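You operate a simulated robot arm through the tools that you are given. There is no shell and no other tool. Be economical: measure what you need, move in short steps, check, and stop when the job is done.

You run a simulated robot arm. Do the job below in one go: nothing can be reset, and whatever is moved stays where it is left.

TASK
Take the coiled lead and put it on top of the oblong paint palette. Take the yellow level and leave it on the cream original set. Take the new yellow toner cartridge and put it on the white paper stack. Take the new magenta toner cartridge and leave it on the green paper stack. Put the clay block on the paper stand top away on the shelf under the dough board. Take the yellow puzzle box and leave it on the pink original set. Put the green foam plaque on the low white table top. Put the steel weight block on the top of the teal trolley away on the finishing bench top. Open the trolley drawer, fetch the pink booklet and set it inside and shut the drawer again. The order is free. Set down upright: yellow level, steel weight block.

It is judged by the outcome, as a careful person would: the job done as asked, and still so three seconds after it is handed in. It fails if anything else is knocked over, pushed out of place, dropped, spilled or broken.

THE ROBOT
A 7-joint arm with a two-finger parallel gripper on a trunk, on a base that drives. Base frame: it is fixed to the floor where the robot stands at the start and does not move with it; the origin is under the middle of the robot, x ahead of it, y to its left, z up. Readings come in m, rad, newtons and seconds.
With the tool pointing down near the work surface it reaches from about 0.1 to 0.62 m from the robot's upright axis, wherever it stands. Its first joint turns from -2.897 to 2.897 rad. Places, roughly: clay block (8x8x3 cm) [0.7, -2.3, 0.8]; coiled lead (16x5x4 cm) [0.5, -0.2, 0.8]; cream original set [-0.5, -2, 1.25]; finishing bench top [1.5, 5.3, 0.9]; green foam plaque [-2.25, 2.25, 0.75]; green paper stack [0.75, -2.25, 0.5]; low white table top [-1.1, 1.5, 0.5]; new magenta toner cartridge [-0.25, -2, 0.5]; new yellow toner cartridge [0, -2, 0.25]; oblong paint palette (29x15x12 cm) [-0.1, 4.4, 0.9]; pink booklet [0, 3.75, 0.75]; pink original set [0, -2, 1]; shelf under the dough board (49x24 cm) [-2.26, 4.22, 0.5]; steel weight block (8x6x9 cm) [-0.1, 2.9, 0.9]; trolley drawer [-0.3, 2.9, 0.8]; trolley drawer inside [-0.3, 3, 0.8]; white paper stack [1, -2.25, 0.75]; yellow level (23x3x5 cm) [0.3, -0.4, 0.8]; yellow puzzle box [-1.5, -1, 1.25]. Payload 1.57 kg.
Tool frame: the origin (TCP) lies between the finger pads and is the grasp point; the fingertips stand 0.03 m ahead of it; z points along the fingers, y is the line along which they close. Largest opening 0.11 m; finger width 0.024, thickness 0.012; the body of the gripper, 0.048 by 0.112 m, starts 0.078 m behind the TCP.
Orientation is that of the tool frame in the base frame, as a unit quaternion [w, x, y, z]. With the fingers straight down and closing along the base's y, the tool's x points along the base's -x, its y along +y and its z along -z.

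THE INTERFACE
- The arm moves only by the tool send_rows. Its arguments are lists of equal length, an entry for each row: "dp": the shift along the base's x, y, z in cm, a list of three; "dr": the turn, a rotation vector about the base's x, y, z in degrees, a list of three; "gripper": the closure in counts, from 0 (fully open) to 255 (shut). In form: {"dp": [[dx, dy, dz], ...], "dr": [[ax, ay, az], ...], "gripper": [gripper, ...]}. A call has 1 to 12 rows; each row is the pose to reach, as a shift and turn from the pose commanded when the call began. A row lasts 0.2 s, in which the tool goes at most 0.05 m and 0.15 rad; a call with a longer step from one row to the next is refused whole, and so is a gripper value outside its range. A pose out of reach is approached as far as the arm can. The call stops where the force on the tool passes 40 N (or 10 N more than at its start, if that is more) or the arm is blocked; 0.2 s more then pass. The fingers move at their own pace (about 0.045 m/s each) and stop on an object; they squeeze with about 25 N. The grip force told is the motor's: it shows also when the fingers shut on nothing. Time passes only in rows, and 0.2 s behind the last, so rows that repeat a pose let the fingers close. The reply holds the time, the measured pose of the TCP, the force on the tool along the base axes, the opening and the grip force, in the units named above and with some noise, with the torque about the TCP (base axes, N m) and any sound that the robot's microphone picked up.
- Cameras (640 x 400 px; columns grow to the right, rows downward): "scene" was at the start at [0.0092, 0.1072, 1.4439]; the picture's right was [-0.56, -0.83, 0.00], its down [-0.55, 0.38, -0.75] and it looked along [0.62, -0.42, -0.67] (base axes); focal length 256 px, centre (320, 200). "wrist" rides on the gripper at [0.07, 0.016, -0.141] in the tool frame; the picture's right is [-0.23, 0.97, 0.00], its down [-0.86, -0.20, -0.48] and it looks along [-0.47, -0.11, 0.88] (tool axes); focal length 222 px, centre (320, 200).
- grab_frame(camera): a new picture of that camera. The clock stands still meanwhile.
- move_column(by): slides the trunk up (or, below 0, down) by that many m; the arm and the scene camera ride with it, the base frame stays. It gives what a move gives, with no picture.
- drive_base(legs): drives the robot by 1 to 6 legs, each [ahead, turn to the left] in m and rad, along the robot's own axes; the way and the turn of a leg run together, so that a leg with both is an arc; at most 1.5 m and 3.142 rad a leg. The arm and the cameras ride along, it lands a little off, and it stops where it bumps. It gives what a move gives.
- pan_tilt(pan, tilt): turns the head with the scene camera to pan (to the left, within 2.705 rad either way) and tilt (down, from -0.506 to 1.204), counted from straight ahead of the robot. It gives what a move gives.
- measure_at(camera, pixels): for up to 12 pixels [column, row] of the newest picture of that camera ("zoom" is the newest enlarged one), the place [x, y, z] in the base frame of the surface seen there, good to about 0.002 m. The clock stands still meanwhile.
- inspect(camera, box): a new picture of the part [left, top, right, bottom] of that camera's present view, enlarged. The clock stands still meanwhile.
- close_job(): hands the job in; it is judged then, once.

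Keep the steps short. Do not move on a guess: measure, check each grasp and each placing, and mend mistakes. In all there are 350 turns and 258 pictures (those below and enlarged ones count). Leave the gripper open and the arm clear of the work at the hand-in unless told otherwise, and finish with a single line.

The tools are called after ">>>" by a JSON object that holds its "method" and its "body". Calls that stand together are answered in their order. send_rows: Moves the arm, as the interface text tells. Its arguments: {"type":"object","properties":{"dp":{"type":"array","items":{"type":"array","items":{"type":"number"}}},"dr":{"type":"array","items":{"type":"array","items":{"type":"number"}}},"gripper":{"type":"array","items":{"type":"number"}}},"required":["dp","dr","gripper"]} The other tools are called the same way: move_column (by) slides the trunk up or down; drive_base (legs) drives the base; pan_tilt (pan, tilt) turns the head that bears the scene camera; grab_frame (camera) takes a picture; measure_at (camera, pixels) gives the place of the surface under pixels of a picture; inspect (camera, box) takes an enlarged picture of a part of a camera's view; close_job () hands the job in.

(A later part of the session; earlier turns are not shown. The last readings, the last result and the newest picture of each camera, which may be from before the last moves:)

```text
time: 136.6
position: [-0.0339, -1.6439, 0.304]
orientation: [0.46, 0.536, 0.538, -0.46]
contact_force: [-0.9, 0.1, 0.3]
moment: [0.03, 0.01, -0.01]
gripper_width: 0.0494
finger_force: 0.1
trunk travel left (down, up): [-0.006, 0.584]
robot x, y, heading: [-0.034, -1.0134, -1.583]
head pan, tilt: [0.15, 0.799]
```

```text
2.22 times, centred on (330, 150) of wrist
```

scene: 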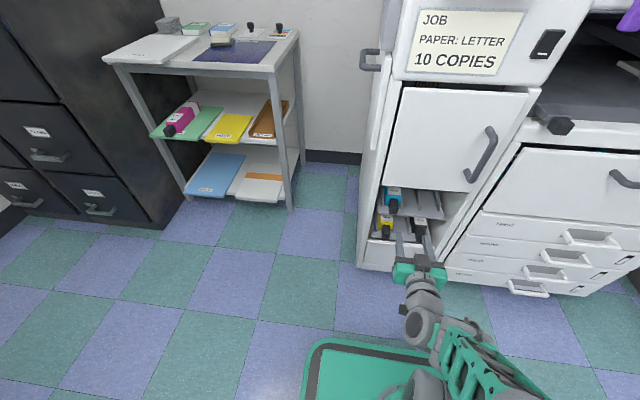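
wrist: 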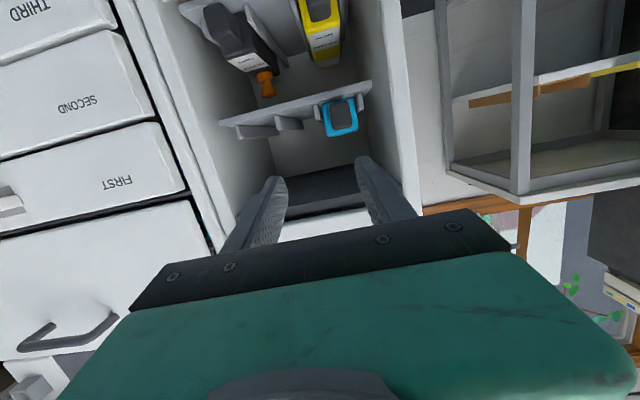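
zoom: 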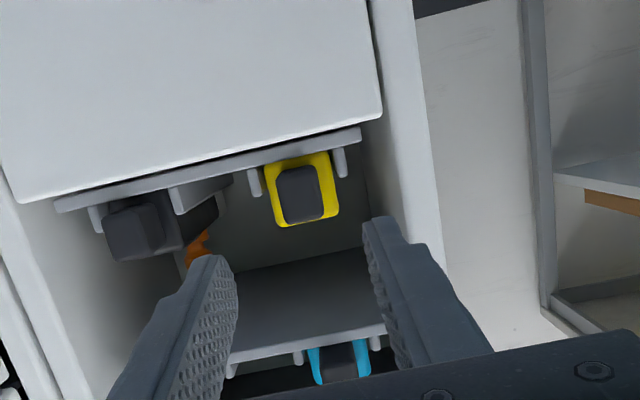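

>>> {"method": "measure_at", "body": {"camera": "zoom", "pixels": [[285, 195], [315, 190], [300, 172], [302, 215], [300, 195], [280, 165], [330, 200], [255, 190], [345, 170]]}}

```text
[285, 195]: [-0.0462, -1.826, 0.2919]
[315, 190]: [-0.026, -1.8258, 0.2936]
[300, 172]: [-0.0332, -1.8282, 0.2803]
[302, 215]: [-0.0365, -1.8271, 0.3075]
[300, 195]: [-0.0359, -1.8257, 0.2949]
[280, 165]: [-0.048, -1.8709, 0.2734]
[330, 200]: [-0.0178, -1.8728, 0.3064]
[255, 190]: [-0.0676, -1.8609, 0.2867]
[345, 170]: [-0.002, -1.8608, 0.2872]
```

>>> {"method": "send_rows", "body": {"dp": [[-0.2, -4, -0.5], [-0.2, -8, -0.5], [-0.2, -12, -0.5], [-0.2, -15, -0.5], [-0.2, -17, -0.5], [-0.2, -18.2, -0.5], [-0.2, -18.2, -0.5]], "dr": [[0, 0, 0], [0, 0, 0], [0, 0, 0], [0, 0, 0], [0, 0, 0], [0, 0, 0], [0, 0, 0]], "gripper": [140, 140, 140, 140, 140, 140, 140]}}

>>> {"method": "send_rows", "body": {"dp": [[0, 0, 0], [0, 0, 0], [0, 0, 0], [0, 0, 0]], "dr": [[0, 0, 0], [0, 0, 0], [0, 0, 0], [0, 0, 0]], "gripper": [255, 255, 255, 255]}}

>>> {"method": "inspect", "body": {"camera": "wrist", "box": [220, 60, 440, 240]}}

```text
time: 138.2
position: [-0.0355, -1.8269, 0.2998]
orientation: [0.46, 0.536, 0.539, -0.459]
contact_force: [0.0, 0.3, -0.1]
moment: [0.03, -0.02, -0.02]
gripper_width: 0.0495
finger_force: 0.1
trunk travel left (down, up): [-0.006, 0.584]
robot x, y, heading: [-0.0363, -1.0146, -1.582]
head pan, tilt: [0.15, 0.799]
```

```text
time: 139.2
position: [-0.0359, -1.8276, 0.3]
orientation: [0.46, 0.536, 0.538, -0.46]
contact_force: [-0.1, -1.6, -0.6]
moment: [-0.04, -0.03, 0.01]
gripper_width: 0.0278
finger_force: 25.1
trunk travel left (down, up): [-0.006, 0.584]
robot x, y, heading: [-0.0353, -1.0155, -1.584]
head pan, tilt: [0.15, 0.799]
```

```text
2.22 times, centred on (330, 150) of wrist
```

zoom: 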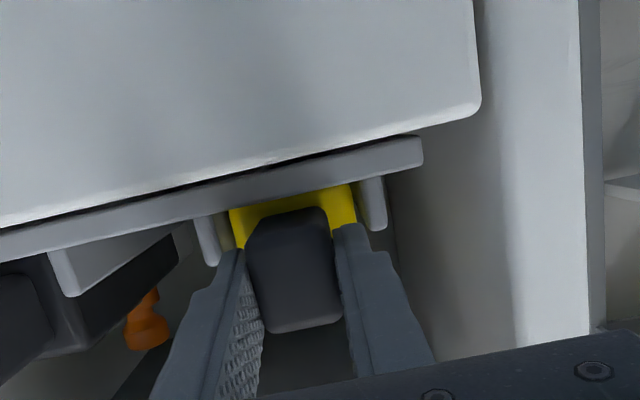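

Yellow's handle is gripped at 0.028. I'll lift 5 mm and pull it straight out, then back up.

>>> {"method": "send_rows", "body": {"dp": [[0, 0, 0.5], [0, 2, 0.7], [0, 4, 0.8], [0, 7, 1], [0, 10, 1.2], [0, 13, 1.2], [0, 16, 1.2]], "dr": [[0, 0, 0], [0, 0, 0], [0, 0, 0], [0, 0, 0], [0, 0, 0], [0, 0, 0], [0, 0, 0]], "gripper": [255, 255, 255, 255, 255, 255, 255]}}

>>> {"method": "drive_base", "body": {"legs": [[-0.2, 0]]}}

>>> {"method": "grab_frame", "body": {"camera": "scene"}}

```text
time: 140.8
position: [-0.0366, -1.6664, 0.3145]
orientation: [0.459, 0.537, 0.538, -0.46]
contact_force: [-0.8, 0.4, -2.9]
moment: [0.46, 0.0, -0.01]
gripper_width: 0.0281
finger_force: 24.9
trunk travel left (down, up): [-0.006, 0.584]
robot x, y, heading: [-0.0335, -1.0128, -1.58]
head pan, tilt: [0.15, 0.799]
```

```text
time: 142.4
position: [-0.0344, -1.4703, 0.313]
orientation: [0.459, 0.537, 0.538, -0.46]
contact_force: [-0.4, 0.2, -3.6]
moment: [0.47, -0.01, 0.01]
gripper_width: 0.0277
finger_force: 25.0
trunk travel left (down, up): [-0.006, 0.584]
robot x, y, heading: [-0.0329, -0.8196, -1.584]
head pan, tilt: [0.15, 0.799]
```

```text
196 pictures are left
```

scene: 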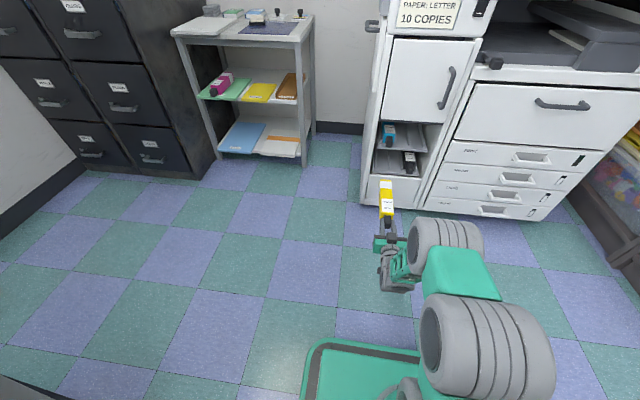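

Out cleanly. I'll swing the tool downward with the cartridge hanging, then raise the trunk for the stand's top.

>>> {"method": "send_rows", "body": {"dp": [[0, 1, 3], [0, 2, 6], [0, 3, 9], [0, 5, 13], [0, 7, 17], [0, 9, 21], [0, 12, 25], [0, 15, 29], [0, 18, 33], [0, 20, 36], [0, 22, 38]], "dr": [[8, 0, 0], [16, 0, 0], [24, 0, 0], [32, 0, 0], [40, 0, 0], [48, 0, 0], [56, 0, 0], [64, 0, 0], [72, 0, 0], [78, 0, 0], [81, 0, 0]], "gripper": [255, 255, 255, 255, 255, 255, 255, 255, 255, 255, 255]}}

>>> {"method": "move_column", "body": {"by": 0.3}}

>>> {"method": "grab_frame", "body": {"camera": "wrist"}}

```text
time: 144.8
position: [-0.0332, -1.2503, 0.6951]
orientation: [0.001, 0.707, 0.707, 0.0]
contact_force: [0.7, 0.1, -4.1]
moment: [0.08, 0.0, 0.0]
gripper_width: 0.0275
finger_force: 25.1
trunk travel left (down, up): [-0.006, 0.584]
robot x, y, heading: [-0.0341, -0.818, -1.581]
head pan, tilt: [0.15, 0.799]
```

```text
time: 147.8
position: [-0.0339, -1.2515, 0.9935]
orientation: [0.001, 0.706, 0.708, -0.001]
contact_force: [-0.1, 0.6, -3.3]
moment: [0.06, 0.02, 0.0]
gripper_width: 0.0276
finger_force: 25.4
trunk travel left (down, up): [-0.306, 0.284]
robot x, y, heading: [-0.0352, -0.8207, -1.583]
head pan, tilt: [0.15, 0.799]
```

```text
195 pictures are left
```

wrist: 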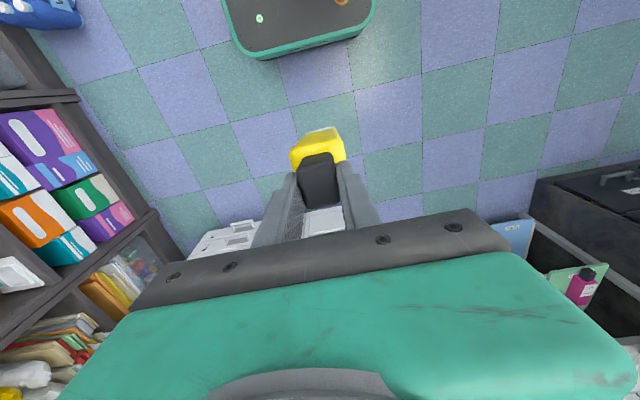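

>>> {"method": "drive_base", "body": {"legs": [[0.4, 0], [0, 1.583], [0.92, 0], [0, -1.571]]}}

>>> {"method": "pan_tilt", "body": {"pan": 0.0, "tilt": 0.7}}

>>> {"method": "grab_frame", "body": {"camera": "scene"}}

```text
time: 162.4
position: [0.9053, -1.6651, 0.9924]
orientation: [0.0, 0.699, 0.715, -0.001]
contact_force: [-0.8, -0.7, -3.9]
moment: [0.05, 0.0, -0.01]
gripper_width: 0.0277
finger_force: 24.9
trunk travel left (down, up): [-0.306, 0.284]
robot x, y, heading: [0.9001, -1.2308, -1.558]
head pan, tilt: [0.15, 0.799]
```

```text
time: 163.1
position: [0.9044, -1.6638, 0.9946]
orientation: [0.0, 0.699, 0.715, 0.0]
contact_force: [0.5, 0.8, -3.2]
moment: [0.09, 0.01, 0.02]
gripper_width: 0.0277
finger_force: 25.9
trunk travel left (down, up): [-0.306, 0.284]
robot x, y, heading: [0.8974, -1.2295, -1.564]
head pan, tilt: [0.0, 0.7]
```

```text
194 pictures are left
```

scene: 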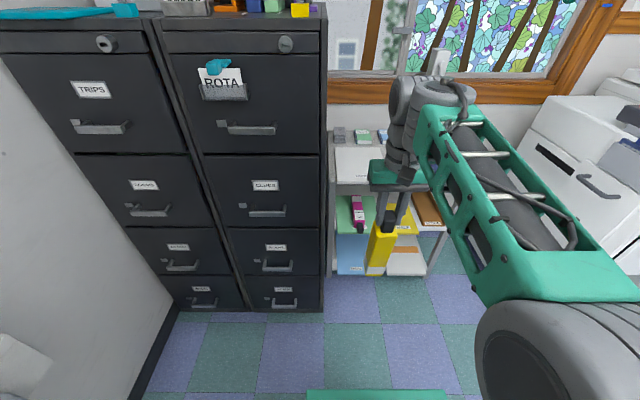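

Now I'll pitch the cartridge up to horizontal, keeping it well above the stand top at z 0.88.

>>> {"method": "send_rows", "body": {"dp": [[0, 0, 0], [0, 0, 0], [0, 0, -1], [0, 0, -2], [0, -1, -3], [0, -2, -4], [0, -3, -6], [0, -4, -8], [0, -5, -10], [0, -6, -11], [0, -6, -11.5]], "dr": [[-8, 0, 0], [-16, 0, 0], [-24, 0, 0], [-32, 0, 0], [-40, 0, 0], [-48, 0, 0], [-56, 0, 0], [-64, 0, 0], [-72, 0, 0], [-80, 0, 0], [-84, 0, 0]], "gripper": [255, 255, 255, 255, 255, 255, 255, 255, 255, 255, 255]}}

>>> {"method": "grab_frame", "body": {"camera": "scene"}}

```text
time: 164.8
position: [0.9009, -1.6754, 0.8361]
orientation: [0.251, 0.653, 0.664, -0.265]
contact_force: [-0.3, -0.3, -4.3]
moment: [0.37, -0.03, 0.02]
gripper_width: 0.0277
finger_force: 25.2
trunk travel left (down, up): [-0.306, 0.284]
robot x, y, heading: [0.8992, -1.2329, -1.559]
head pan, tilt: [0.0, 0.7]
stopped in row 8: the arm was blocked; the commanded pose is now the measured one
```

```text
193 pictures are left
```

scene: 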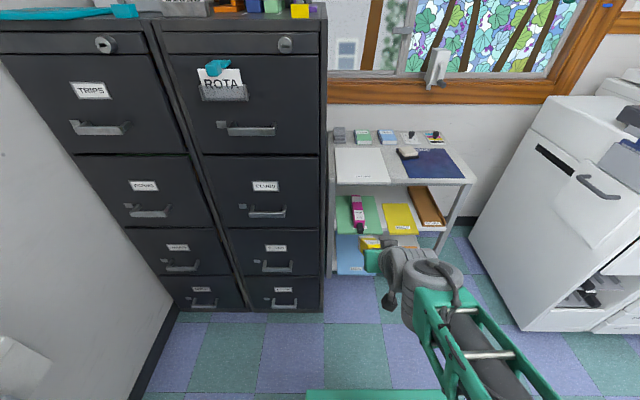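

The arm blocked itself by staying too close to its shoulder. I'll extend forward and up while finishing the pitch.

>>> {"method": "send_rows", "body": {"dp": [[0, -3, 2], [0, -6, 3], [0, -9, 4], [0, -11, 4], [0, -13, 4], [0, -14, 4]], "dr": [[0, 0, 0], [-7, 0, 0], [-15, 0, 0], [-23, 0, 0], [-31, 0, 0], [-39, 0, 0]], "gripper": [255, 255, 255, 255, 255, 255]}}

>>> {"method": "grab_frame", "body": {"camera": "scene"}}

```text
time: 166.2
position: [0.9007, -1.816, 0.88]
orientation: [0.457, 0.529, 0.535, -0.474]
contact_force: [-0.1, 0.0, -3.4]
moment: [0.46, 0.02, -0.01]
gripper_width: 0.0279
finger_force: 24.6
trunk travel left (down, up): [-0.306, 0.284]
robot x, y, heading: [0.8926, -1.2354, -1.559]
head pan, tilt: [0.0, 0.7]
```

```text
192 pictures are left
```

scene: 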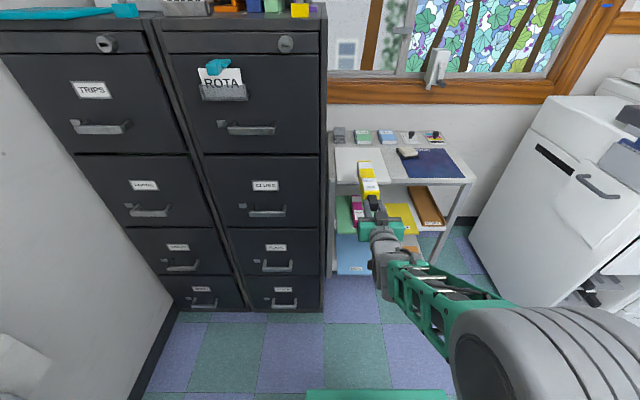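

>>> {"method": "inspect", "body": {"camera": "scene", "box": [310, 110, 490, 230]}}

>>> {"method": "measure_at", "body": {"camera": "zoom", "pixels": [[95, 150], [265, 140], [120, 250], [170, 200], [185, 190], [215, 310], [200, 240], [330, 140], [380, 165], [350, 155], [107, 85], [107, 100]]}}

```text
3.33 times, centred on (400, 170) of scene
```

zoom: 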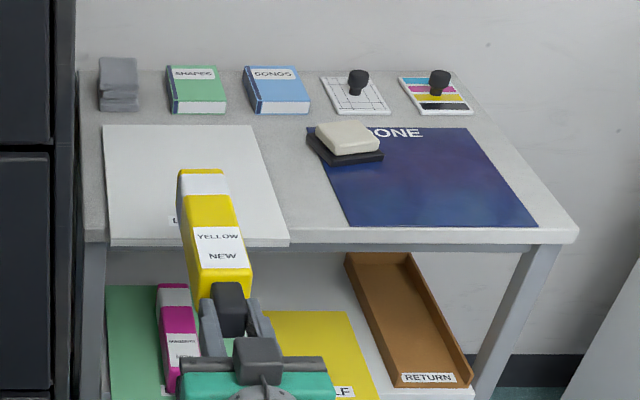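

```text
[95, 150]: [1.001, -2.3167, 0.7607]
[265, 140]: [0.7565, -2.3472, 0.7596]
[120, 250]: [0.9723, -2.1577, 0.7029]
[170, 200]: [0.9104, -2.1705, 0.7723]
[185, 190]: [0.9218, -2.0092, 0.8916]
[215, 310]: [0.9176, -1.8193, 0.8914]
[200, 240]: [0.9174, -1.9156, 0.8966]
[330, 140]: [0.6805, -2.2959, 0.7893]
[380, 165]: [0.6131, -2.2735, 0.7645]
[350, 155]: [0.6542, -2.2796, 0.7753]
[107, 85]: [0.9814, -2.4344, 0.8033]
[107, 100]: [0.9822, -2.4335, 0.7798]
```

The white stack's top is z 0.772, x 0.78–0.98, y -2.10 to -2.35. I'll drive 0.24 m forward with the cartridge above it.

>>> {"method": "drive_base", "body": {"legs": [[0.24, 0]]}}

>>> {"method": "send_rows", "body": {"dp": [[-1, -1, 0], [-2, -2, -1], [-3, -3, -3], [-3, -3, -5]], "dr": [[-3, 0, 0], [-3, 0, 0], [-3, 0, 0], [-3, 0, 0]], "gripper": [255, 255, 255, 255]}}

>>> {"method": "grab_frame", "body": {"camera": "scene"}}

>>> {"method": "inspect", "body": {"camera": "scene", "box": [260, 130, 460, 300]}}

```text
time: 167.9
position: [0.9052, -2.053, 0.88]
orientation: [0.459, 0.527, 0.537, -0.473]
contact_force: [-0.2, -0.9, -3.6]
moment: [0.45, -0.01, -0.03]
gripper_width: 0.0277
finger_force: 25.7
trunk travel left (down, up): [-0.306, 0.284]
robot x, y, heading: [0.8995, -1.474, -1.564]
head pan, tilt: [0.0, 0.7]
```

```text
time: 168.9
position: [0.8768, -2.0827, 0.8298]
orientation: [0.471, 0.516, 0.525, -0.487]
contact_force: [0.4, -0.1, -3.1]
moment: [0.5, -0.01, 0.0]
gripper_width: 0.0278
finger_force: 25.6
trunk travel left (down, up): [-0.306, 0.284]
robot x, y, heading: [0.8983, -1.4691, -1.555]
head pan, tilt: [0.0, 0.7]
```

```text
190 pictures are left
```

scene: 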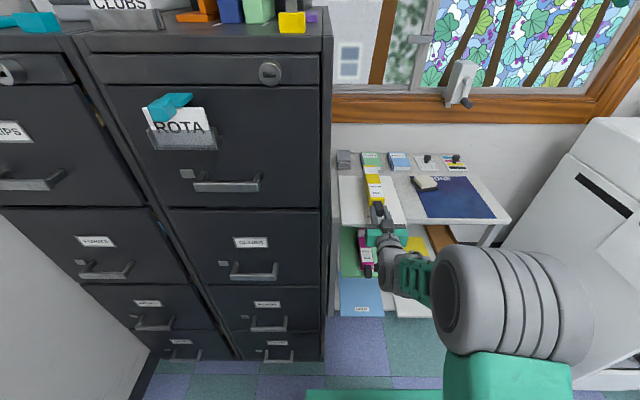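

```text
2.35 times, centred on (360, 215) of scene
```

zoom: 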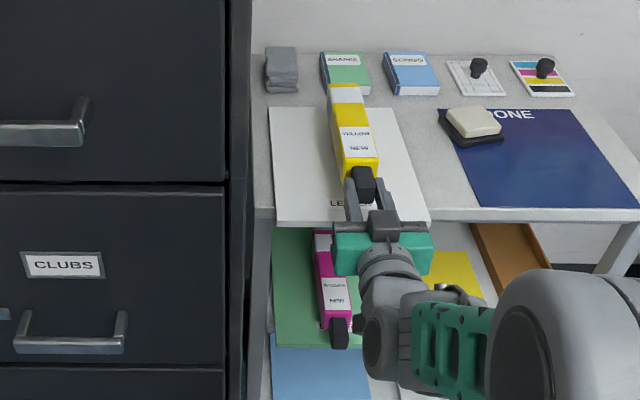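

>>> {"method": "send_rows", "body": {"dp": [[0, 0, -1], [0, 0, -2]], "dr": [[0, 0, 0], [0, 0, 0]], "gripper": [255, 255]}}

>>> {"method": "inspect", "body": {"camera": "scene", "box": [330, 150, 430, 250]}}

>>> {"method": "measure_at", "body": {"camera": "zoom", "pixels": [[270, 80], [275, 110], [285, 150], [240, 160], [360, 120], [290, 180]]}}

```text
time: 169.5
position: [0.878, -2.0823, 0.8093]
orientation: [0.472, 0.516, 0.524, -0.486]
contact_force: [1.2, 0.1, -4.3]
moment: [0.47, 0.01, 0.0]
gripper_width: 0.0275
finger_force: 24.8
trunk travel left (down, up): [-0.306, 0.284]
robot x, y, heading: [0.901, -1.4695, -1.56]
head pan, tilt: [0.0, 0.7]
```

```text
4.00 times, centred on (380, 200) of scene
```

zoom: 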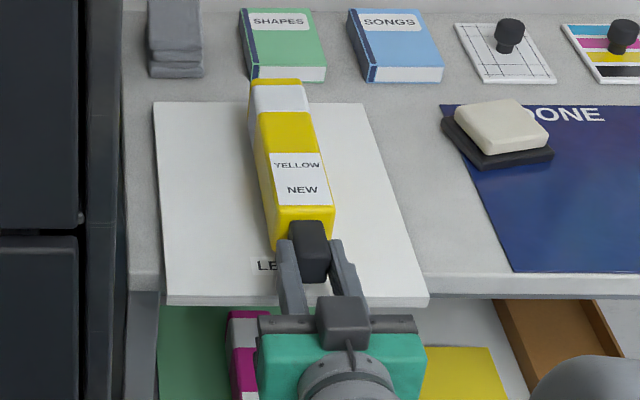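

```text
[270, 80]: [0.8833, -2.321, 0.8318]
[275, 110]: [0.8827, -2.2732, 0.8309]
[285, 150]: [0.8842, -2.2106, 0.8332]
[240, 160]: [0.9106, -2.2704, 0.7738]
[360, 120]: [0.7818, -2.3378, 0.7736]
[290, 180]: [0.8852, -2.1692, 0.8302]
```

It is level and within the sheet, about 5 mm above. Final lowering.

>>> {"method": "send_rows", "body": {"dp": [[0, 0, -0.3]], "dr": [[0, 0, 0]], "gripper": [255]}}

>>> {"method": "send_rows", "body": {"dp": [[0, 0, -0.3]], "dr": [[0, 0, 0]], "gripper": [255]}}

>>> {"method": "send_rows", "body": {"dp": [[0, 0, -0.2]], "dr": [[0, 0, 0]], "gripper": [255]}}

```text
time: 169.9
position: [0.876, -2.0824, 0.8073]
orientation: [0.472, 0.515, 0.523, -0.487]
contact_force: [0.1, -0.8, -3.9]
moment: [0.47, 0.0, -0.02]
gripper_width: 0.0276
finger_force: 25.1
trunk travel left (down, up): [-0.306, 0.284]
robot x, y, heading: [0.9017, -1.4732, -1.56]
head pan, tilt: [0.0, 0.7]
```

```text
time: 170.3
position: [0.875, -2.0834, 0.8041]
orientation: [0.472, 0.515, 0.524, -0.487]
contact_force: [-0.1, 0.8, -3.3]
moment: [0.43, 0.01, -0.01]
gripper_width: 0.0276
finger_force: 24.6
trunk travel left (down, up): [-0.306, 0.284]
robot x, y, heading: [0.9012, -1.4673, -1.556]
head pan, tilt: [0.0, 0.7]
```

```text
time: 170.7
position: [0.8757, -2.0832, 0.8026]
orientation: [0.472, 0.515, 0.524, -0.487]
contact_force: [0.1, -0.4, -2.0]
moment: [0.48, -0.02, 0.0]
gripper_width: 0.0276
finger_force: 25.2
trunk travel left (down, up): [-0.306, 0.284]
robot x, y, heading: [0.8967, -1.4691, -1.56]
head pan, tilt: [0.0, 0.7]
```

>>> {"method": "send_rows", "body": {"dp": [[0, 0, -0.3]], "dr": [[0, 0, 0]], "gripper": [255]}}

>>> {"method": "send_rows", "body": {"dp": [[0, 0, -0.2]], "dr": [[0, 0, 0]], "gripper": [255]}}

>>> {"method": "send_rows", "body": {"dp": [[0, 0, -0.2]], "dr": [[0, 0, 0]], "gripper": [255]}}

```text
time: 171.1
position: [0.8758, -2.0827, 0.8024]
orientation: [0.474, 0.514, 0.523, -0.487]
contact_force: [1.0, 0.0, 2.2]
moment: [0.21, -0.17, -0.01]
gripper_width: 0.0277
finger_force: 24.5
trunk travel left (down, up): [-0.306, 0.284]
robot x, y, heading: [0.9008, -1.4691, -1.558]
head pan, tilt: [0.0, 0.7]
```

```text
time: 171.5
position: [0.8758, -2.0827, 0.8013]
orientation: [0.475, 0.513, 0.523, -0.488]
contact_force: [-0.7, -0.1, 13.3]
moment: [-0.27, -0.43, 0.05]
gripper_width: 0.0278
finger_force: 25.4
trunk travel left (down, up): [-0.306, 0.284]
robot x, y, heading: [0.8978, -1.4697, -1.561]
head pan, tilt: [0.0, 0.7]
```

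```text
time: 171.9
position: [0.8766, -2.0826, 0.7986]
orientation: [0.474, 0.513, 0.522, -0.488]
contact_force: [0.0, -1.2, 19.1]
moment: [-0.65, -0.55, 0.0]
gripper_width: 0.0279
finger_force: 25.1
trunk travel left (down, up): [-0.306, 0.284]
robot x, y, heading: [0.9005, -1.4711, -1.555]
head pan, tilt: [0.0, 0.7]
```

Contact at 19 N upward, so it rests on the stack. I'll ease up 2 mm, open, and retract straight back.

>>> {"method": "send_rows", "body": {"dp": [[0, 0, 0.2], [0, 0, 0.2], [0, 0, 0.2], [0, 0, 0.2], [0, 2, 0.2], [0, 5, 0.2], [0, 9, 0.2]], "dr": [[0, 0, 0], [0, 0, 0], [0, 0, 0], [0, 0, 0], [0, 0, 0], [0, 0, 0], [0, 0, 0]], "gripper": [180, 140, 120, 120, 120, 120, 120]}}

>>> {"method": "inspect", "body": {"camera": "scene", "box": [300, 130, 500, 290]}}

```text
time: 173.5
position: [0.874, -1.9938, 0.7995]
orientation: [0.472, 0.516, 0.524, -0.487]
contact_force: [0.3, 0.8, -0.2]
moment: [-0.05, -0.02, -0.01]
gripper_width: 0.0585
finger_force: 0.1
trunk travel left (down, up): [-0.306, 0.284]
robot x, y, heading: [0.8978, -1.4676, -1.557]
head pan, tilt: [0.0, 0.7]
```

```text
2.50 times, centred on (400, 210) of scene
```

zoom: 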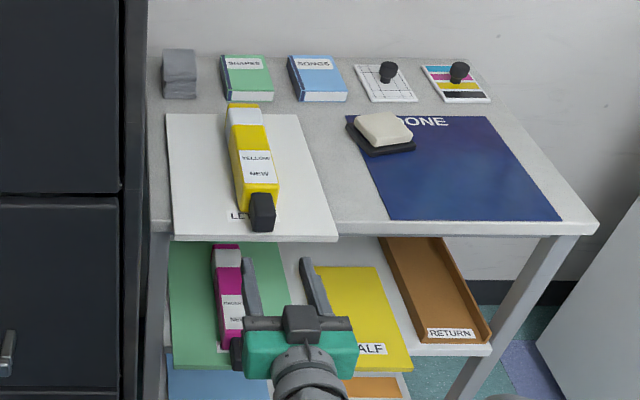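

Yellow is on the white stack. Next is the clay block, so I'll look at the cream-and-dark piece near the blue mat and the grey piece closely.

>>> {"method": "inspect", "body": {"camera": "scene", "box": [405, 165, 455, 200]}}

>>> {"method": "measure_at", "body": {"camera": "zoom", "pixels": [[230, 130], [330, 160], [400, 130], [300, 90], [160, 170], [250, 260], [400, 230], [120, 110], [320, 200], [260, 190], [420, 170], [200, 210]]}}

>>> {"method": "inspect", "body": {"camera": "scene", "box": [330, 140, 380, 180]}}

>>> {"method": "measure_at", "body": {"camera": "zoom", "pixels": [[170, 150], [100, 150], [230, 150], [170, 220], [100, 90], [220, 90], [170, 120], [170, 260]]}}

```text
11.43 times, centred on (430, 182) of scene
```

zoom: 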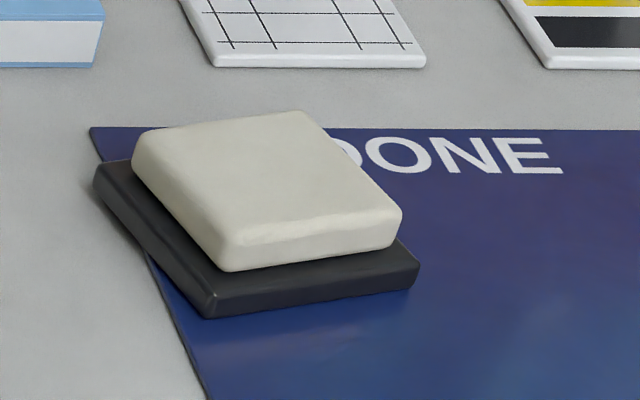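

```text
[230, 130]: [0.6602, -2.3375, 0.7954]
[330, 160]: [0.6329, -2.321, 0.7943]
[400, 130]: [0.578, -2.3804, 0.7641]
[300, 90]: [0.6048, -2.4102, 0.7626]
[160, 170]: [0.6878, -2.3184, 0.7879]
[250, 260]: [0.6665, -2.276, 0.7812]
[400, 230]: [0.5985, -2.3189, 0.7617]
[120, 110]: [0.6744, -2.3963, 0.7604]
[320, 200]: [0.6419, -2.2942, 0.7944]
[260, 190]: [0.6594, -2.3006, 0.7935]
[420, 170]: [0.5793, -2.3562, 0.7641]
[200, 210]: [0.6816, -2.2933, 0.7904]
```

```text
10.00 times, centred on (355, 160) of scene
```

zoom: 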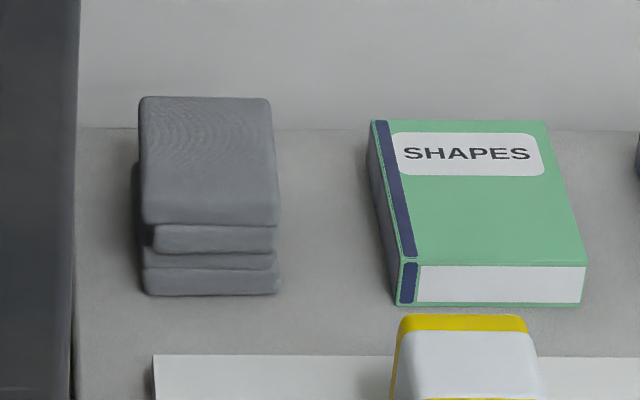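

```text
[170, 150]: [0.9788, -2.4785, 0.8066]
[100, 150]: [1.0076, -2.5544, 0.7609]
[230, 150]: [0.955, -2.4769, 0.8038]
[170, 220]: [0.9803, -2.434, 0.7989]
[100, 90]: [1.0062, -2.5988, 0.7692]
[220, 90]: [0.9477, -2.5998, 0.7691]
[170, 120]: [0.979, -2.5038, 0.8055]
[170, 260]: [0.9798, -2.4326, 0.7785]
```

The clay block is the cream slab with its top at z 0.795, near (0.645,-2.31). I'll point the tool down and raise it, shift the base to x 0.68, and view the block from above.

>>> {"method": "send_rows", "body": {"dp": [[0, 1, 2], [0, 2, 4], [0, 3, 6], [0, 4, 8], [0, 5, 10], [0, 6, 12], [0, 7, 14], [0, 8, 16], [0, 9, 18], [0, 10, 19], [0, 10, 20]], "dr": [[8, 0, 0], [16, 0, 0], [24, 0, 0], [32, 0, 0], [40, 0, 0], [48, 0, 0], [56, 0, 0], [64, 0, 0], [72, 0, 0], [80, 0, 0], [87, 0, 0]], "gripper": [100, 50, 0, 0, 0, 0, 0, 0, 0, 0, 0]}}

>>> {"method": "drive_base", "body": {"legs": [[0, -1.571], [0.22, 0], [0, 1.557], [0.24, 0]]}}

>>> {"method": "grab_frame", "body": {"camera": "wrist"}}

```text
time: 175.9
position: [0.8731, -1.895, 0.9971]
orientation: [-0.006, 0.699, 0.715, -0.002]
contact_force: [-0.5, 0.8, 0.3]
moment: [-0.02, 0.0, 0.0]
gripper_width: 0.11
finger_force: 0.0
trunk travel left (down, up): [-0.306, 0.284]
robot x, y, heading: [0.9012, -1.4702, -1.558]
head pan, tilt: [0.0, 0.7]
```

```text
time: 186.7
position: [0.6743, -2.1401, 0.9953]
orientation: [-0.006, 0.687, 0.726, -0.002]
contact_force: [0.3, 0.6, -0.4]
moment: [-0.03, 0.02, 0.01]
gripper_width: 0.1102
finger_force: 0.1
trunk travel left (down, up): [-0.306, 0.284]
robot x, y, heading: [0.6894, -1.7139, -1.528]
head pan, tilt: [0.0, 0.7]
```

```text
184 pictures are left
```

wrist: 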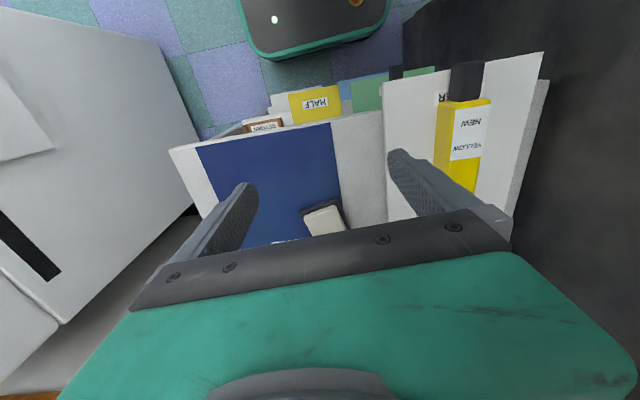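

>>> {"method": "send_rows", "body": {"dp": [[-1, -4, 0], [-2, -8, 0], [-2.5, -12, 0]], "dr": [[0, 0, 0], [0, 0, 0], [0, 0, 0]], "gripper": [0, 0, 0]}}

>>> {"method": "inspect", "body": {"camera": "wrist", "box": [220, 80, 440, 240]}}

```text
time: 187.5
position: [0.6518, -2.2549, 0.9909]
orientation: [-0.001, 0.688, 0.726, 0.002]
contact_force: [0.1, 0.1, -0.7]
moment: [0.01, 0.04, 0.0]
gripper_width: 0.1097
finger_force: 0.1
out of reach, approached as far as the arm can: row 3
trunk travel left (down, up): [-0.306, 0.284]
robot x, y, heading: [0.689, -1.7161, -1.522]
head pan, tilt: [0.0, 0.7]
```

```text
2.50 times, centred on (330, 160) of wrist
```

zoom: 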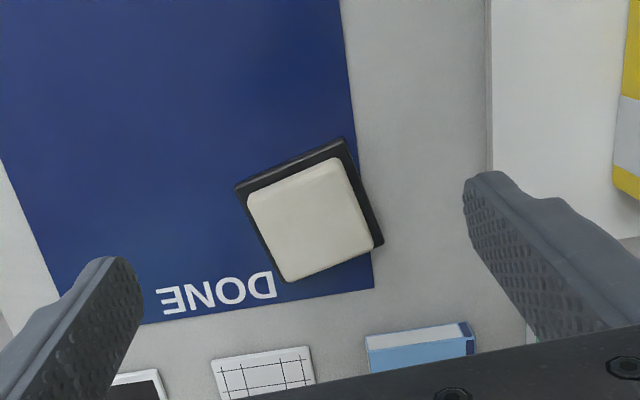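

>>> {"method": "measure_at", "body": {"camera": "zoom", "pixels": [[254, 203], [337, 165], [370, 243], [291, 277], [312, 222], [241, 188], [343, 143], [381, 240], [265, 190], [360, 190], [300, 300]]}}

```text
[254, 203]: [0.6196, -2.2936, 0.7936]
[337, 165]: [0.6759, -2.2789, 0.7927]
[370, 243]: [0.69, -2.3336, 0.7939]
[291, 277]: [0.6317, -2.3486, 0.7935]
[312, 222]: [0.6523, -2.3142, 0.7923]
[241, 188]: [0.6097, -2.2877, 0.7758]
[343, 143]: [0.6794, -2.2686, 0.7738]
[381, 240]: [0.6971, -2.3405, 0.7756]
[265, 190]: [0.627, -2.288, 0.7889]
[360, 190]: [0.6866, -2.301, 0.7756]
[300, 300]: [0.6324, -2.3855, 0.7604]
```

The cream slab is about 6 cm square, turned 14.6°, centred at (0.654,-2.313), on a thin dark base. I'll lower the trunk, align, and centre above it.

>>> {"method": "drive_base", "body": {"legs": [[0.03, 0]]}}

>>> {"method": "move_column", "body": {"by": -0.12}}

>>> {"method": "send_rows", "body": {"dp": [[0, -1, 0], [0, -2, 0], [0, -3, 0]], "dr": [[0, 0, 5], [0, 0, 11.5], [0, 0, 11.5]], "gripper": [0, 0, 0]}}

```text
time: 188.4
position: [0.6539, -2.2844, 0.9917]
orientation: [0.0, 0.688, 0.726, 0.0]
contact_force: [-0.4, 0.3, -0.5]
moment: [0.03, 0.01, -0.01]
gripper_width: 0.1098
finger_force: 0.1
trunk travel left (down, up): [-0.306, 0.284]
robot x, y, heading: [0.6919, -1.7497, -1.53]
head pan, tilt: [0.0, 0.7]
```

```text
time: 189.9
position: [0.6545, -2.2846, 0.8723]
orientation: [0.0, 0.687, 0.726, 0.0]
contact_force: [0.2, 0.4, 0.3]
moment: [-0.01, -0.02, 0.01]
gripper_width: 0.1102
finger_force: 0.0
trunk travel left (down, up): [-0.186, 0.404]
robot x, y, heading: [0.6873, -1.7457, -1.529]
head pan, tilt: [0.0, 0.7]
```

```text
time: 190.7
position: [0.6541, -2.3145, 0.8703]
orientation: [-0.001, 0.611, 0.792, 0.001]
contact_force: [0.2, 0.2, 0.1]
moment: [-0.02, 0.01, 0.0]
gripper_width: 0.1098
finger_force: 0.1
trunk travel left (down, up): [-0.186, 0.404]
robot x, y, heading: [0.6912, -1.75, -1.526]
head pan, tilt: [0.0, 0.7]
```

>>> {"method": "send_rows", "body": {"dp": [[0, 0, -3], [0, 0, -5.2], [0, 0, -6.2], [0, 0, -6.2]], "dr": [[0, 0, 0], [0, 0, 0], [0, 0, 0], [0, 0, 0]], "gripper": [0, 0, 0, 0]}}

>>> {"method": "send_rows", "body": {"dp": [[0, 0, 0], [0, 0, 0], [0, 0, 0], [0, 0, 0], [0, 0, 0]], "dr": [[0, 0, 0], [0, 0, 0], [0, 0, 0], [0, 0, 0], [0, 0, 0]], "gripper": [255, 255, 255, 255, 255]}}

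>>> {"method": "send_rows", "body": {"dp": [[0, 0, 1], [0, 0, 3], [0, 0, 5]], "dr": [[0, 0, 0], [0, 0, 0], [0, 0, 0]], "gripper": [255, 255, 255]}}

>>> {"method": "grab_frame", "body": {"camera": "wrist"}}

>>> {"method": "pan_tilt", "body": {"pan": 0.0, "tilt": 0.8}}

>>> {"method": "grab_frame", "body": {"camera": "scene"}}

```text
time: 191.7
position: [0.6543, -2.3136, 0.8087]
orientation: [0.0, 0.611, 0.791, 0.001]
contact_force: [-0.1, 0.7, 0.1]
moment: [0.0, 0.0, -0.01]
gripper_width: 0.1101
finger_force: 0.0
trunk travel left (down, up): [-0.186, 0.404]
robot x, y, heading: [0.6903, -1.7446, -1.526]
head pan, tilt: [0.0, 0.7]
```

```text
time: 192.9
position: [0.6552, -2.3142, 0.8089]
orientation: [-0.001, 0.612, 0.791, 0.001]
contact_force: [-0.7, 0.5, 0.4]
moment: [-0.07, 0.03, -0.03]
gripper_width: 0.0654
finger_force: 24.8
trunk travel left (down, up): [-0.186, 0.404]
robot x, y, heading: [0.6894, -1.7445, -1.53]
head pan, tilt: [0.0, 0.7]
```

```text
time: 193.7
position: [0.6561, -2.3148, 0.8591]
orientation: [-0.001, 0.612, 0.791, 0.002]
contact_force: [-0.1, 0.0, -2.4]
moment: [0.02, 0.02, 0.04]
gripper_width: 0.0652
finger_force: 25.0
trunk travel left (down, up): [-0.186, 0.404]
robot x, y, heading: [0.6909, -1.7486, -1.524]
head pan, tilt: [0.0, 0.7]
```

```text
182 pictures are left
```

wrist: 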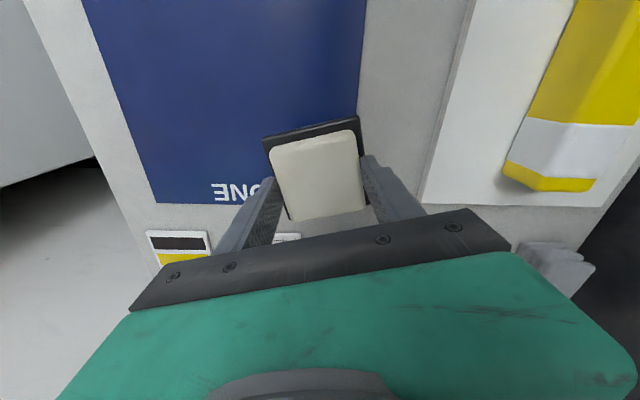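

```text
time: 194.3
position: [0.6555, -2.3153, 0.8589]
orientation: [0.0, 0.612, 0.791, 0.0]
contact_force: [-0.7, 0.1, -1.5]
moment: [0.0, -0.01, -0.01]
gripper_width: 0.065
finger_force: 24.6
trunk travel left (down, up): [-0.186, 0.404]
robot x, y, heading: [0.6885, -1.7443, -1.531]
head pan, tilt: [0.0, 0.799]
```

```text
181 pictures are left
```

scene: 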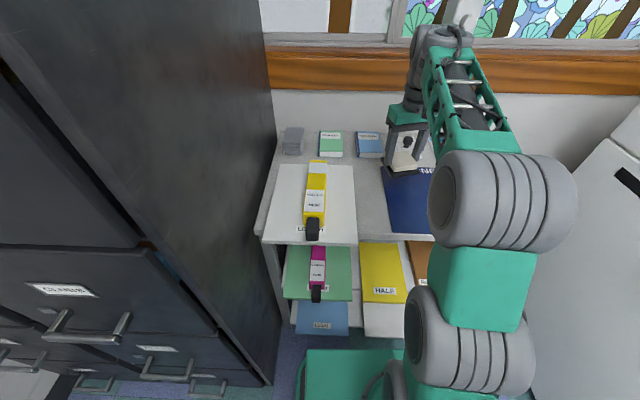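

It lifted as one piece with its base. I'll raise it, pull in over the stand, and back away.

>>> {"method": "send_rows", "body": {"dp": [[0, 0, 4], [0, 4, 8], [0, 8, 10], [0, 12, 10], [0, 16, 10]], "dr": [[0, 0, 0], [0, 0, 0], [0, 0, 0], [0, 0, 0], [0, 0, 0]], "gripper": [255, 255, 255, 255, 255]}}

>>> {"method": "drive_base", "body": {"legs": [[-0.52, 0], [0, -1.6], [1.1, 0]]}}

>>> {"method": "pan_tilt", "body": {"pan": -1.6, "tilt": 0.4}}

>>> {"method": "grab_frame", "body": {"camera": "scene"}}

```text
refused: row 2 steps farther than a row can; nothing moved
```

```text
time: 206.4
position: [-0.9925, -1.1895, 0.8599]
orientation: [-0.001, 0.994, 0.108, 0.002]
contact_force: [-1.5, 1.0, -2.1]
moment: [0.02, 0.0, -0.01]
gripper_width: 0.0655
finger_force: 25.0
trunk travel left (down, up): [-0.186, 0.404]
robot x, y, heading: [-0.425, -1.2494, -3.133]
head pan, tilt: [0.0, 0.799]
```

```text
time: 208.1
position: [-0.9916, -1.1882, 0.8607]
orientation: [0.0, 0.994, 0.108, 0.001]
contact_force: [0.2, -0.1, -2.1]
moment: [-0.03, 0.01, 0.0]
gripper_width: 0.0653
finger_force: 25.3
trunk travel left (down, up): [-0.186, 0.404]
robot x, y, heading: [-0.4259, -1.2472, -3.135]
head pan, tilt: [-1.6, 0.4]
```

```text
180 pictures are left
```

scene: 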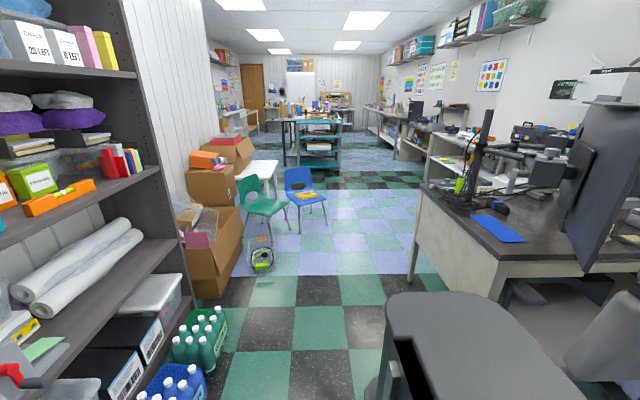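

The raise was refused for too large a step, but the drive went fine and the clay is still held. I'll lift and pull the arm in, in smaller steps.

>>> {"method": "send_rows", "body": {"dp": [[4, -1, 1], [8, -2, 3], [12, -3, 5], [16, -4, 7], [20, -5, 9]], "dr": [[0, 0, 0], [0, 0, 0], [0, 0, 0], [0, 0, 0], [0, 0, 0]], "gripper": [255, 255, 255, 255, 255]}}

>>> {"method": "inspect", "body": {"camera": "scene", "box": [200, 60, 480, 280]}}

>>> {"method": "measure_at", "body": {"camera": "scene", "pixels": [[265, 205], [305, 190], [290, 150], [320, 160], [415, 220], [240, 250], [262, 258], [300, 130], [230, 150], [345, 210], [400, 130], [255, 165]]}}

```text
time: 209.3
position: [-0.7892, -1.2363, 0.9479]
orientation: [0.001, 0.994, 0.107, 0.002]
contact_force: [-0.4, 0.9, -1.5]
moment: [0.03, -0.05, 0.04]
gripper_width: 0.0656
finger_force: 25.2
trunk travel left (down, up): [-0.186, 0.404]
robot x, y, heading: [-0.4266, -1.2478, -3.133]
head pan, tilt: [-1.6, 0.4]
```

```text
1.82 times, centred on (340, 170) of scene
```

zoom: 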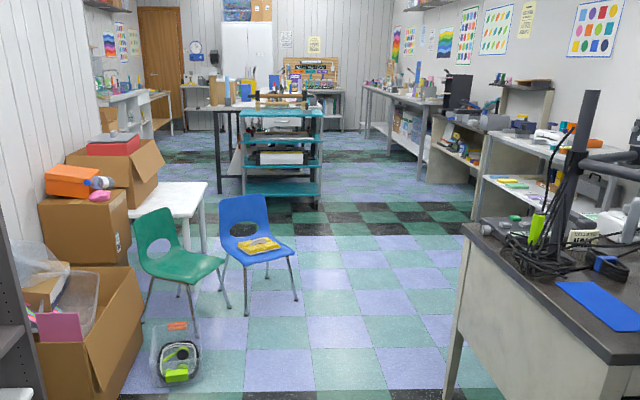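

```text
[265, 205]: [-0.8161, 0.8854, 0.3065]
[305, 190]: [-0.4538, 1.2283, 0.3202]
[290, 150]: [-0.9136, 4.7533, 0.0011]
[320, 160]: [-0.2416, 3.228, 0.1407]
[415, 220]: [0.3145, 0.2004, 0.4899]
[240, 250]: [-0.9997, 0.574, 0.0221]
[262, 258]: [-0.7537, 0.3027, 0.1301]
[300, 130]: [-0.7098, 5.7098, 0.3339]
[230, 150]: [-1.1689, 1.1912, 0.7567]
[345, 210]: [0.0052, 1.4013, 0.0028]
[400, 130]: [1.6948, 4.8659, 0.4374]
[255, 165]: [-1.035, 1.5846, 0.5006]
```

I'll measure the blue chair's legs and the desk's corner for a safe corridor north.

>>> {"method": "measure_at", "body": {"camera": "scene", "pixels": [[327, 224], [300, 231], [310, 200], [324, 195], [414, 275], [420, 190], [400, 215], [432, 195], [440, 165], [280, 237], [275, 268], [420, 155]]}}

```text
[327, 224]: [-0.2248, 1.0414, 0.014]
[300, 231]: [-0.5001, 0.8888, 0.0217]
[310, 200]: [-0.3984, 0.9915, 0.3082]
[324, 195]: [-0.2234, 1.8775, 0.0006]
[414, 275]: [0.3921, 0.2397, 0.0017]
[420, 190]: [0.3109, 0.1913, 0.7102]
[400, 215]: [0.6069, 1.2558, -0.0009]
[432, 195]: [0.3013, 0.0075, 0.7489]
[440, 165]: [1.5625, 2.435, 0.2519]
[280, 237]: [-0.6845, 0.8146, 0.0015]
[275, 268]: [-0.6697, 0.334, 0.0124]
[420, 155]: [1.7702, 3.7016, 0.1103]
```

The corridor is clear: desk corner at (0.30,0.24), nearest chair leg at (-0.22,1.04). I'll drive north to about (0.2,0.95).

>>> {"method": "drive_base", "body": {"legs": [[0, -1.579], [0.6, 0], [0, -0.373], [0.86, 0], [0.86, 0], [0, 0.373]]}}

>>> {"method": "pan_tilt", "body": {"pan": 0.3, "tilt": 0.45}}

>>> {"method": "grab_frame", "body": {"camera": "scene"}}

```text
time: 227.1
position: [0.0456, 1.3861, 0.949]
orientation: [0.001, 0.802, -0.597, 0.001]
contact_force: [0.2, 0.2, -2.6]
moment: [-0.01, -0.02, 0.01]
gripper_width: 0.0654
finger_force: 24.8
trunk travel left (down, up): [-0.186, 0.404]
robot x, y, heading: [0.0645, 1.0192, 1.651]
head pan, tilt: [-1.6, 0.4]
```

```text
time: 229.0
position: [0.0458, 1.386, 0.9495]
orientation: [0.0, 0.802, -0.598, 0.001]
contact_force: [0.4, -1.0, -1.0]
moment: [0.0, -0.02, 0.03]
gripper_width: 0.0655
finger_force: 24.9
trunk travel left (down, up): [-0.186, 0.404]
robot x, y, heading: [0.0632, 1.0212, 1.652]
head pan, tilt: [0.3, 0.45]
```

```text
178 pictures are left
```

scene: 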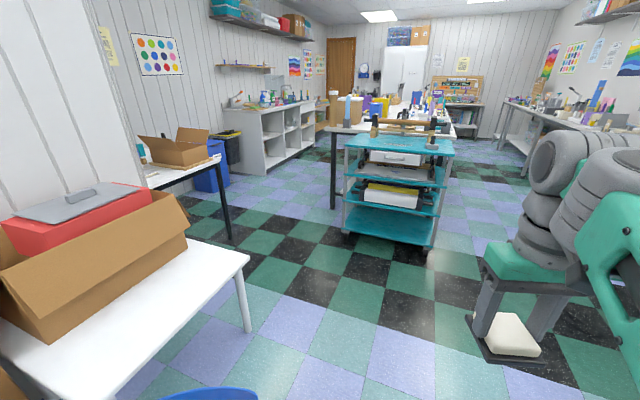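

>>> {"method": "measure_at", "body": {"camera": "scene", "pixels": [[245, 255], [120, 390], [190, 300], [215, 165], [170, 180], [270, 110], [265, 165], [345, 215], [440, 245], [440, 145], [350, 140], [300, 150]]}}

>>> {"method": "inspect", "body": {"camera": "scene", "box": [120, 60, 340, 200]}}

>>> {"method": "inspect", "body": {"camera": "scene", "box": [320, 60, 480, 260]}}

```text
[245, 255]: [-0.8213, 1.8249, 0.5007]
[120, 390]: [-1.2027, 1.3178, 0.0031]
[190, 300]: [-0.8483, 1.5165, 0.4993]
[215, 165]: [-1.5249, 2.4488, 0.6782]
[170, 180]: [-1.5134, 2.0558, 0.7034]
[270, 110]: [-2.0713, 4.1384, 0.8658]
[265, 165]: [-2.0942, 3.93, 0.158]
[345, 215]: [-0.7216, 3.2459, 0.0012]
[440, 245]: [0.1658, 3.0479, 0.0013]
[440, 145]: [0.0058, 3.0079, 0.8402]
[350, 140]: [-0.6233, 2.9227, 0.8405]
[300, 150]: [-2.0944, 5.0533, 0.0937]
```

```text
2.86 times, centred on (230, 130) of scene
```

zoom: 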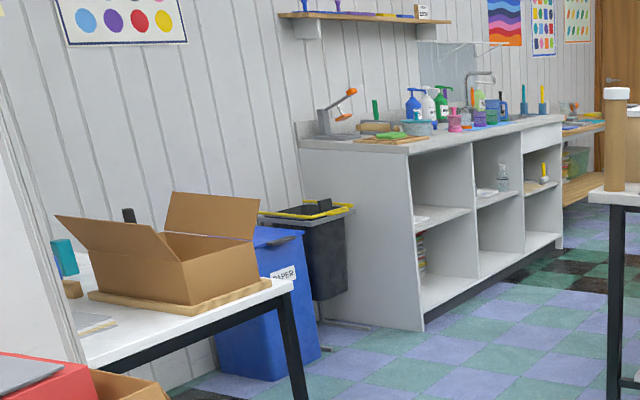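

```text
2.00 times, centred on (400, 160) of scene
```

zoom: 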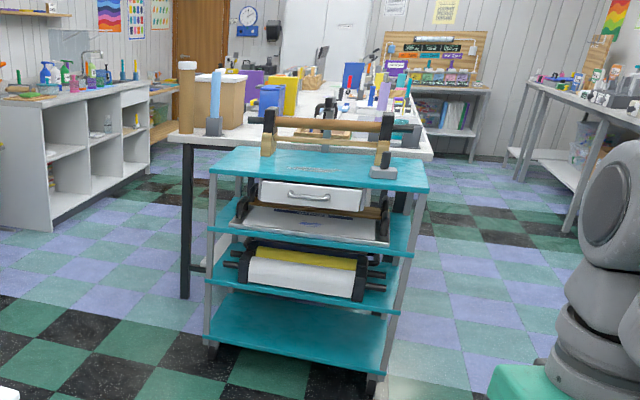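

The robot sits close beside the blue chair's leg, so I'll straighten to heading +y and drive straight past it, then look at the white table from its north side.

>>> {"method": "drive_base", "body": {"legs": [[0, -0.081], [0.6, 0], [0.65, 0]]}}

>>> {"method": "pan_tilt", "body": {"pan": 1.9, "tilt": 0.5}}

>>> {"method": "grab_frame", "body": {"camera": "scene"}}

```text
time: 236.1
position: [0.0913, 2.6477, 0.9489]
orientation: [0.001, 0.773, -0.634, 0.0]
contact_force: [-0.2, 0.4, -0.9]
moment: [0.01, -0.01, 0.01]
gripper_width: 0.0653
finger_force: 25.3
trunk travel left (down, up): [-0.186, 0.404]
robot x, y, heading: [0.0724, 2.2838, 1.557]
head pan, tilt: [0.3, 0.45]
```

```text
time: 237.8
position: [0.0915, 2.6471, 0.9474]
orientation: [0.001, 0.774, -0.634, 0.001]
contact_force: [0.9, -0.8, -3.0]
moment: [-0.02, 0.0, -0.01]
gripper_width: 0.0656
finger_force: 25.0
trunk travel left (down, up): [-0.186, 0.404]
robot x, y, heading: [0.0768, 2.2835, 1.562]
head pan, tilt: [1.901, 0.499]
```

```text
175 pictures are left
```

scene: 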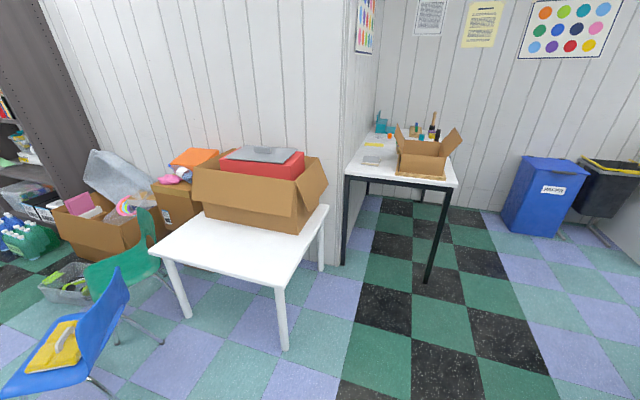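

>>> {"method": "measure_at", "body": {"camera": "scene", "pixels": [[160, 250], [276, 288], [327, 208], [250, 255], [200, 230], [290, 240], [300, 215], [345, 178], [455, 187], [372, 160], [300, 300], [210, 218]]}}

>>> {"method": "inspect", "body": {"camera": "scene", "box": [335, 100, 475, 200]}}

```text
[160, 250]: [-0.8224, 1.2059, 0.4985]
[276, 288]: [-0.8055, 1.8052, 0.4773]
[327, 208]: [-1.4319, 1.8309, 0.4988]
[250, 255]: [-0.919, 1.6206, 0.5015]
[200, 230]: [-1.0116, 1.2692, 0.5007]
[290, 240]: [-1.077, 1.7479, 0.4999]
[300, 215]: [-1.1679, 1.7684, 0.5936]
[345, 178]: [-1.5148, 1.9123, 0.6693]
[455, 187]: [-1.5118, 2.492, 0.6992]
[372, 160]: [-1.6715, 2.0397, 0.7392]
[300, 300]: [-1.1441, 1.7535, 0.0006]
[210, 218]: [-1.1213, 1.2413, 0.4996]
```

```text
4.00 times, centred on (405, 150) of scene
```

zoom: 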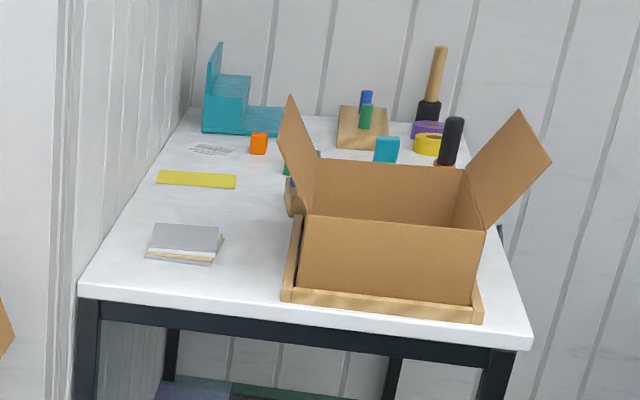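

The low table's free strip is x -0.82 to -1.1, y 1.2 to 1.83, at z 0.50. To fit the clay under the counter I must hold it with a tilted tool, so I'll set it down here briefly and re-grip it. Driving to the table's north side.

>>> {"method": "drive_base", "body": {"legs": [[0, 1.58], [1.02, 0], [0, 1.571]]}}

>>> {"method": "pan_tilt", "body": {"pan": 0.0, "tilt": 0.75}}

>>> {"method": "grab_frame", "body": {"camera": "scene"}}

```text
time: 250.7
position: [-0.9464, 1.8919, 0.948]
orientation: [0.0, 0.627, 0.779, 0.0]
contact_force: [0.2, -0.1, -2.5]
moment: [-0.02, 0.01, -0.01]
gripper_width: 0.0652
finger_force: 24.9
trunk travel left (down, up): [-0.186, 0.404]
robot x, y, heading: [-0.9328, 2.2569, -1.569]
head pan, tilt: [1.901, 0.499]
```

```text
time: 252.6
position: [-0.9456, 1.8911, 0.9489]
orientation: [-0.001, 0.628, 0.778, 0.001]
contact_force: [-0.6, -0.2, -1.0]
moment: [0.0, 0.01, -0.04]
gripper_width: 0.0655
finger_force: 25.5
trunk travel left (down, up): [-0.186, 0.404]
robot x, y, heading: [-0.9387, 2.2598, -1.563]
head pan, tilt: [0.0, 0.75]
```

```text
173 pictures are left
```

scene: 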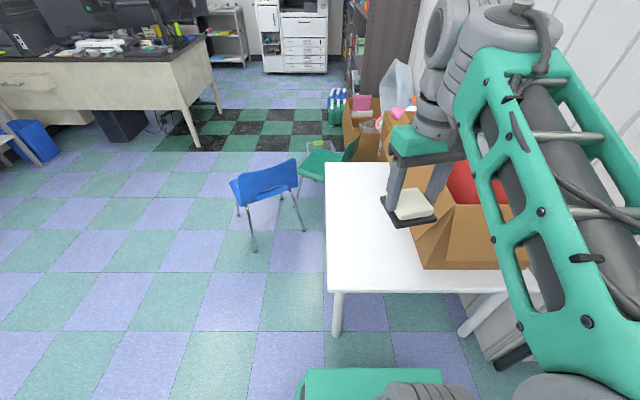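

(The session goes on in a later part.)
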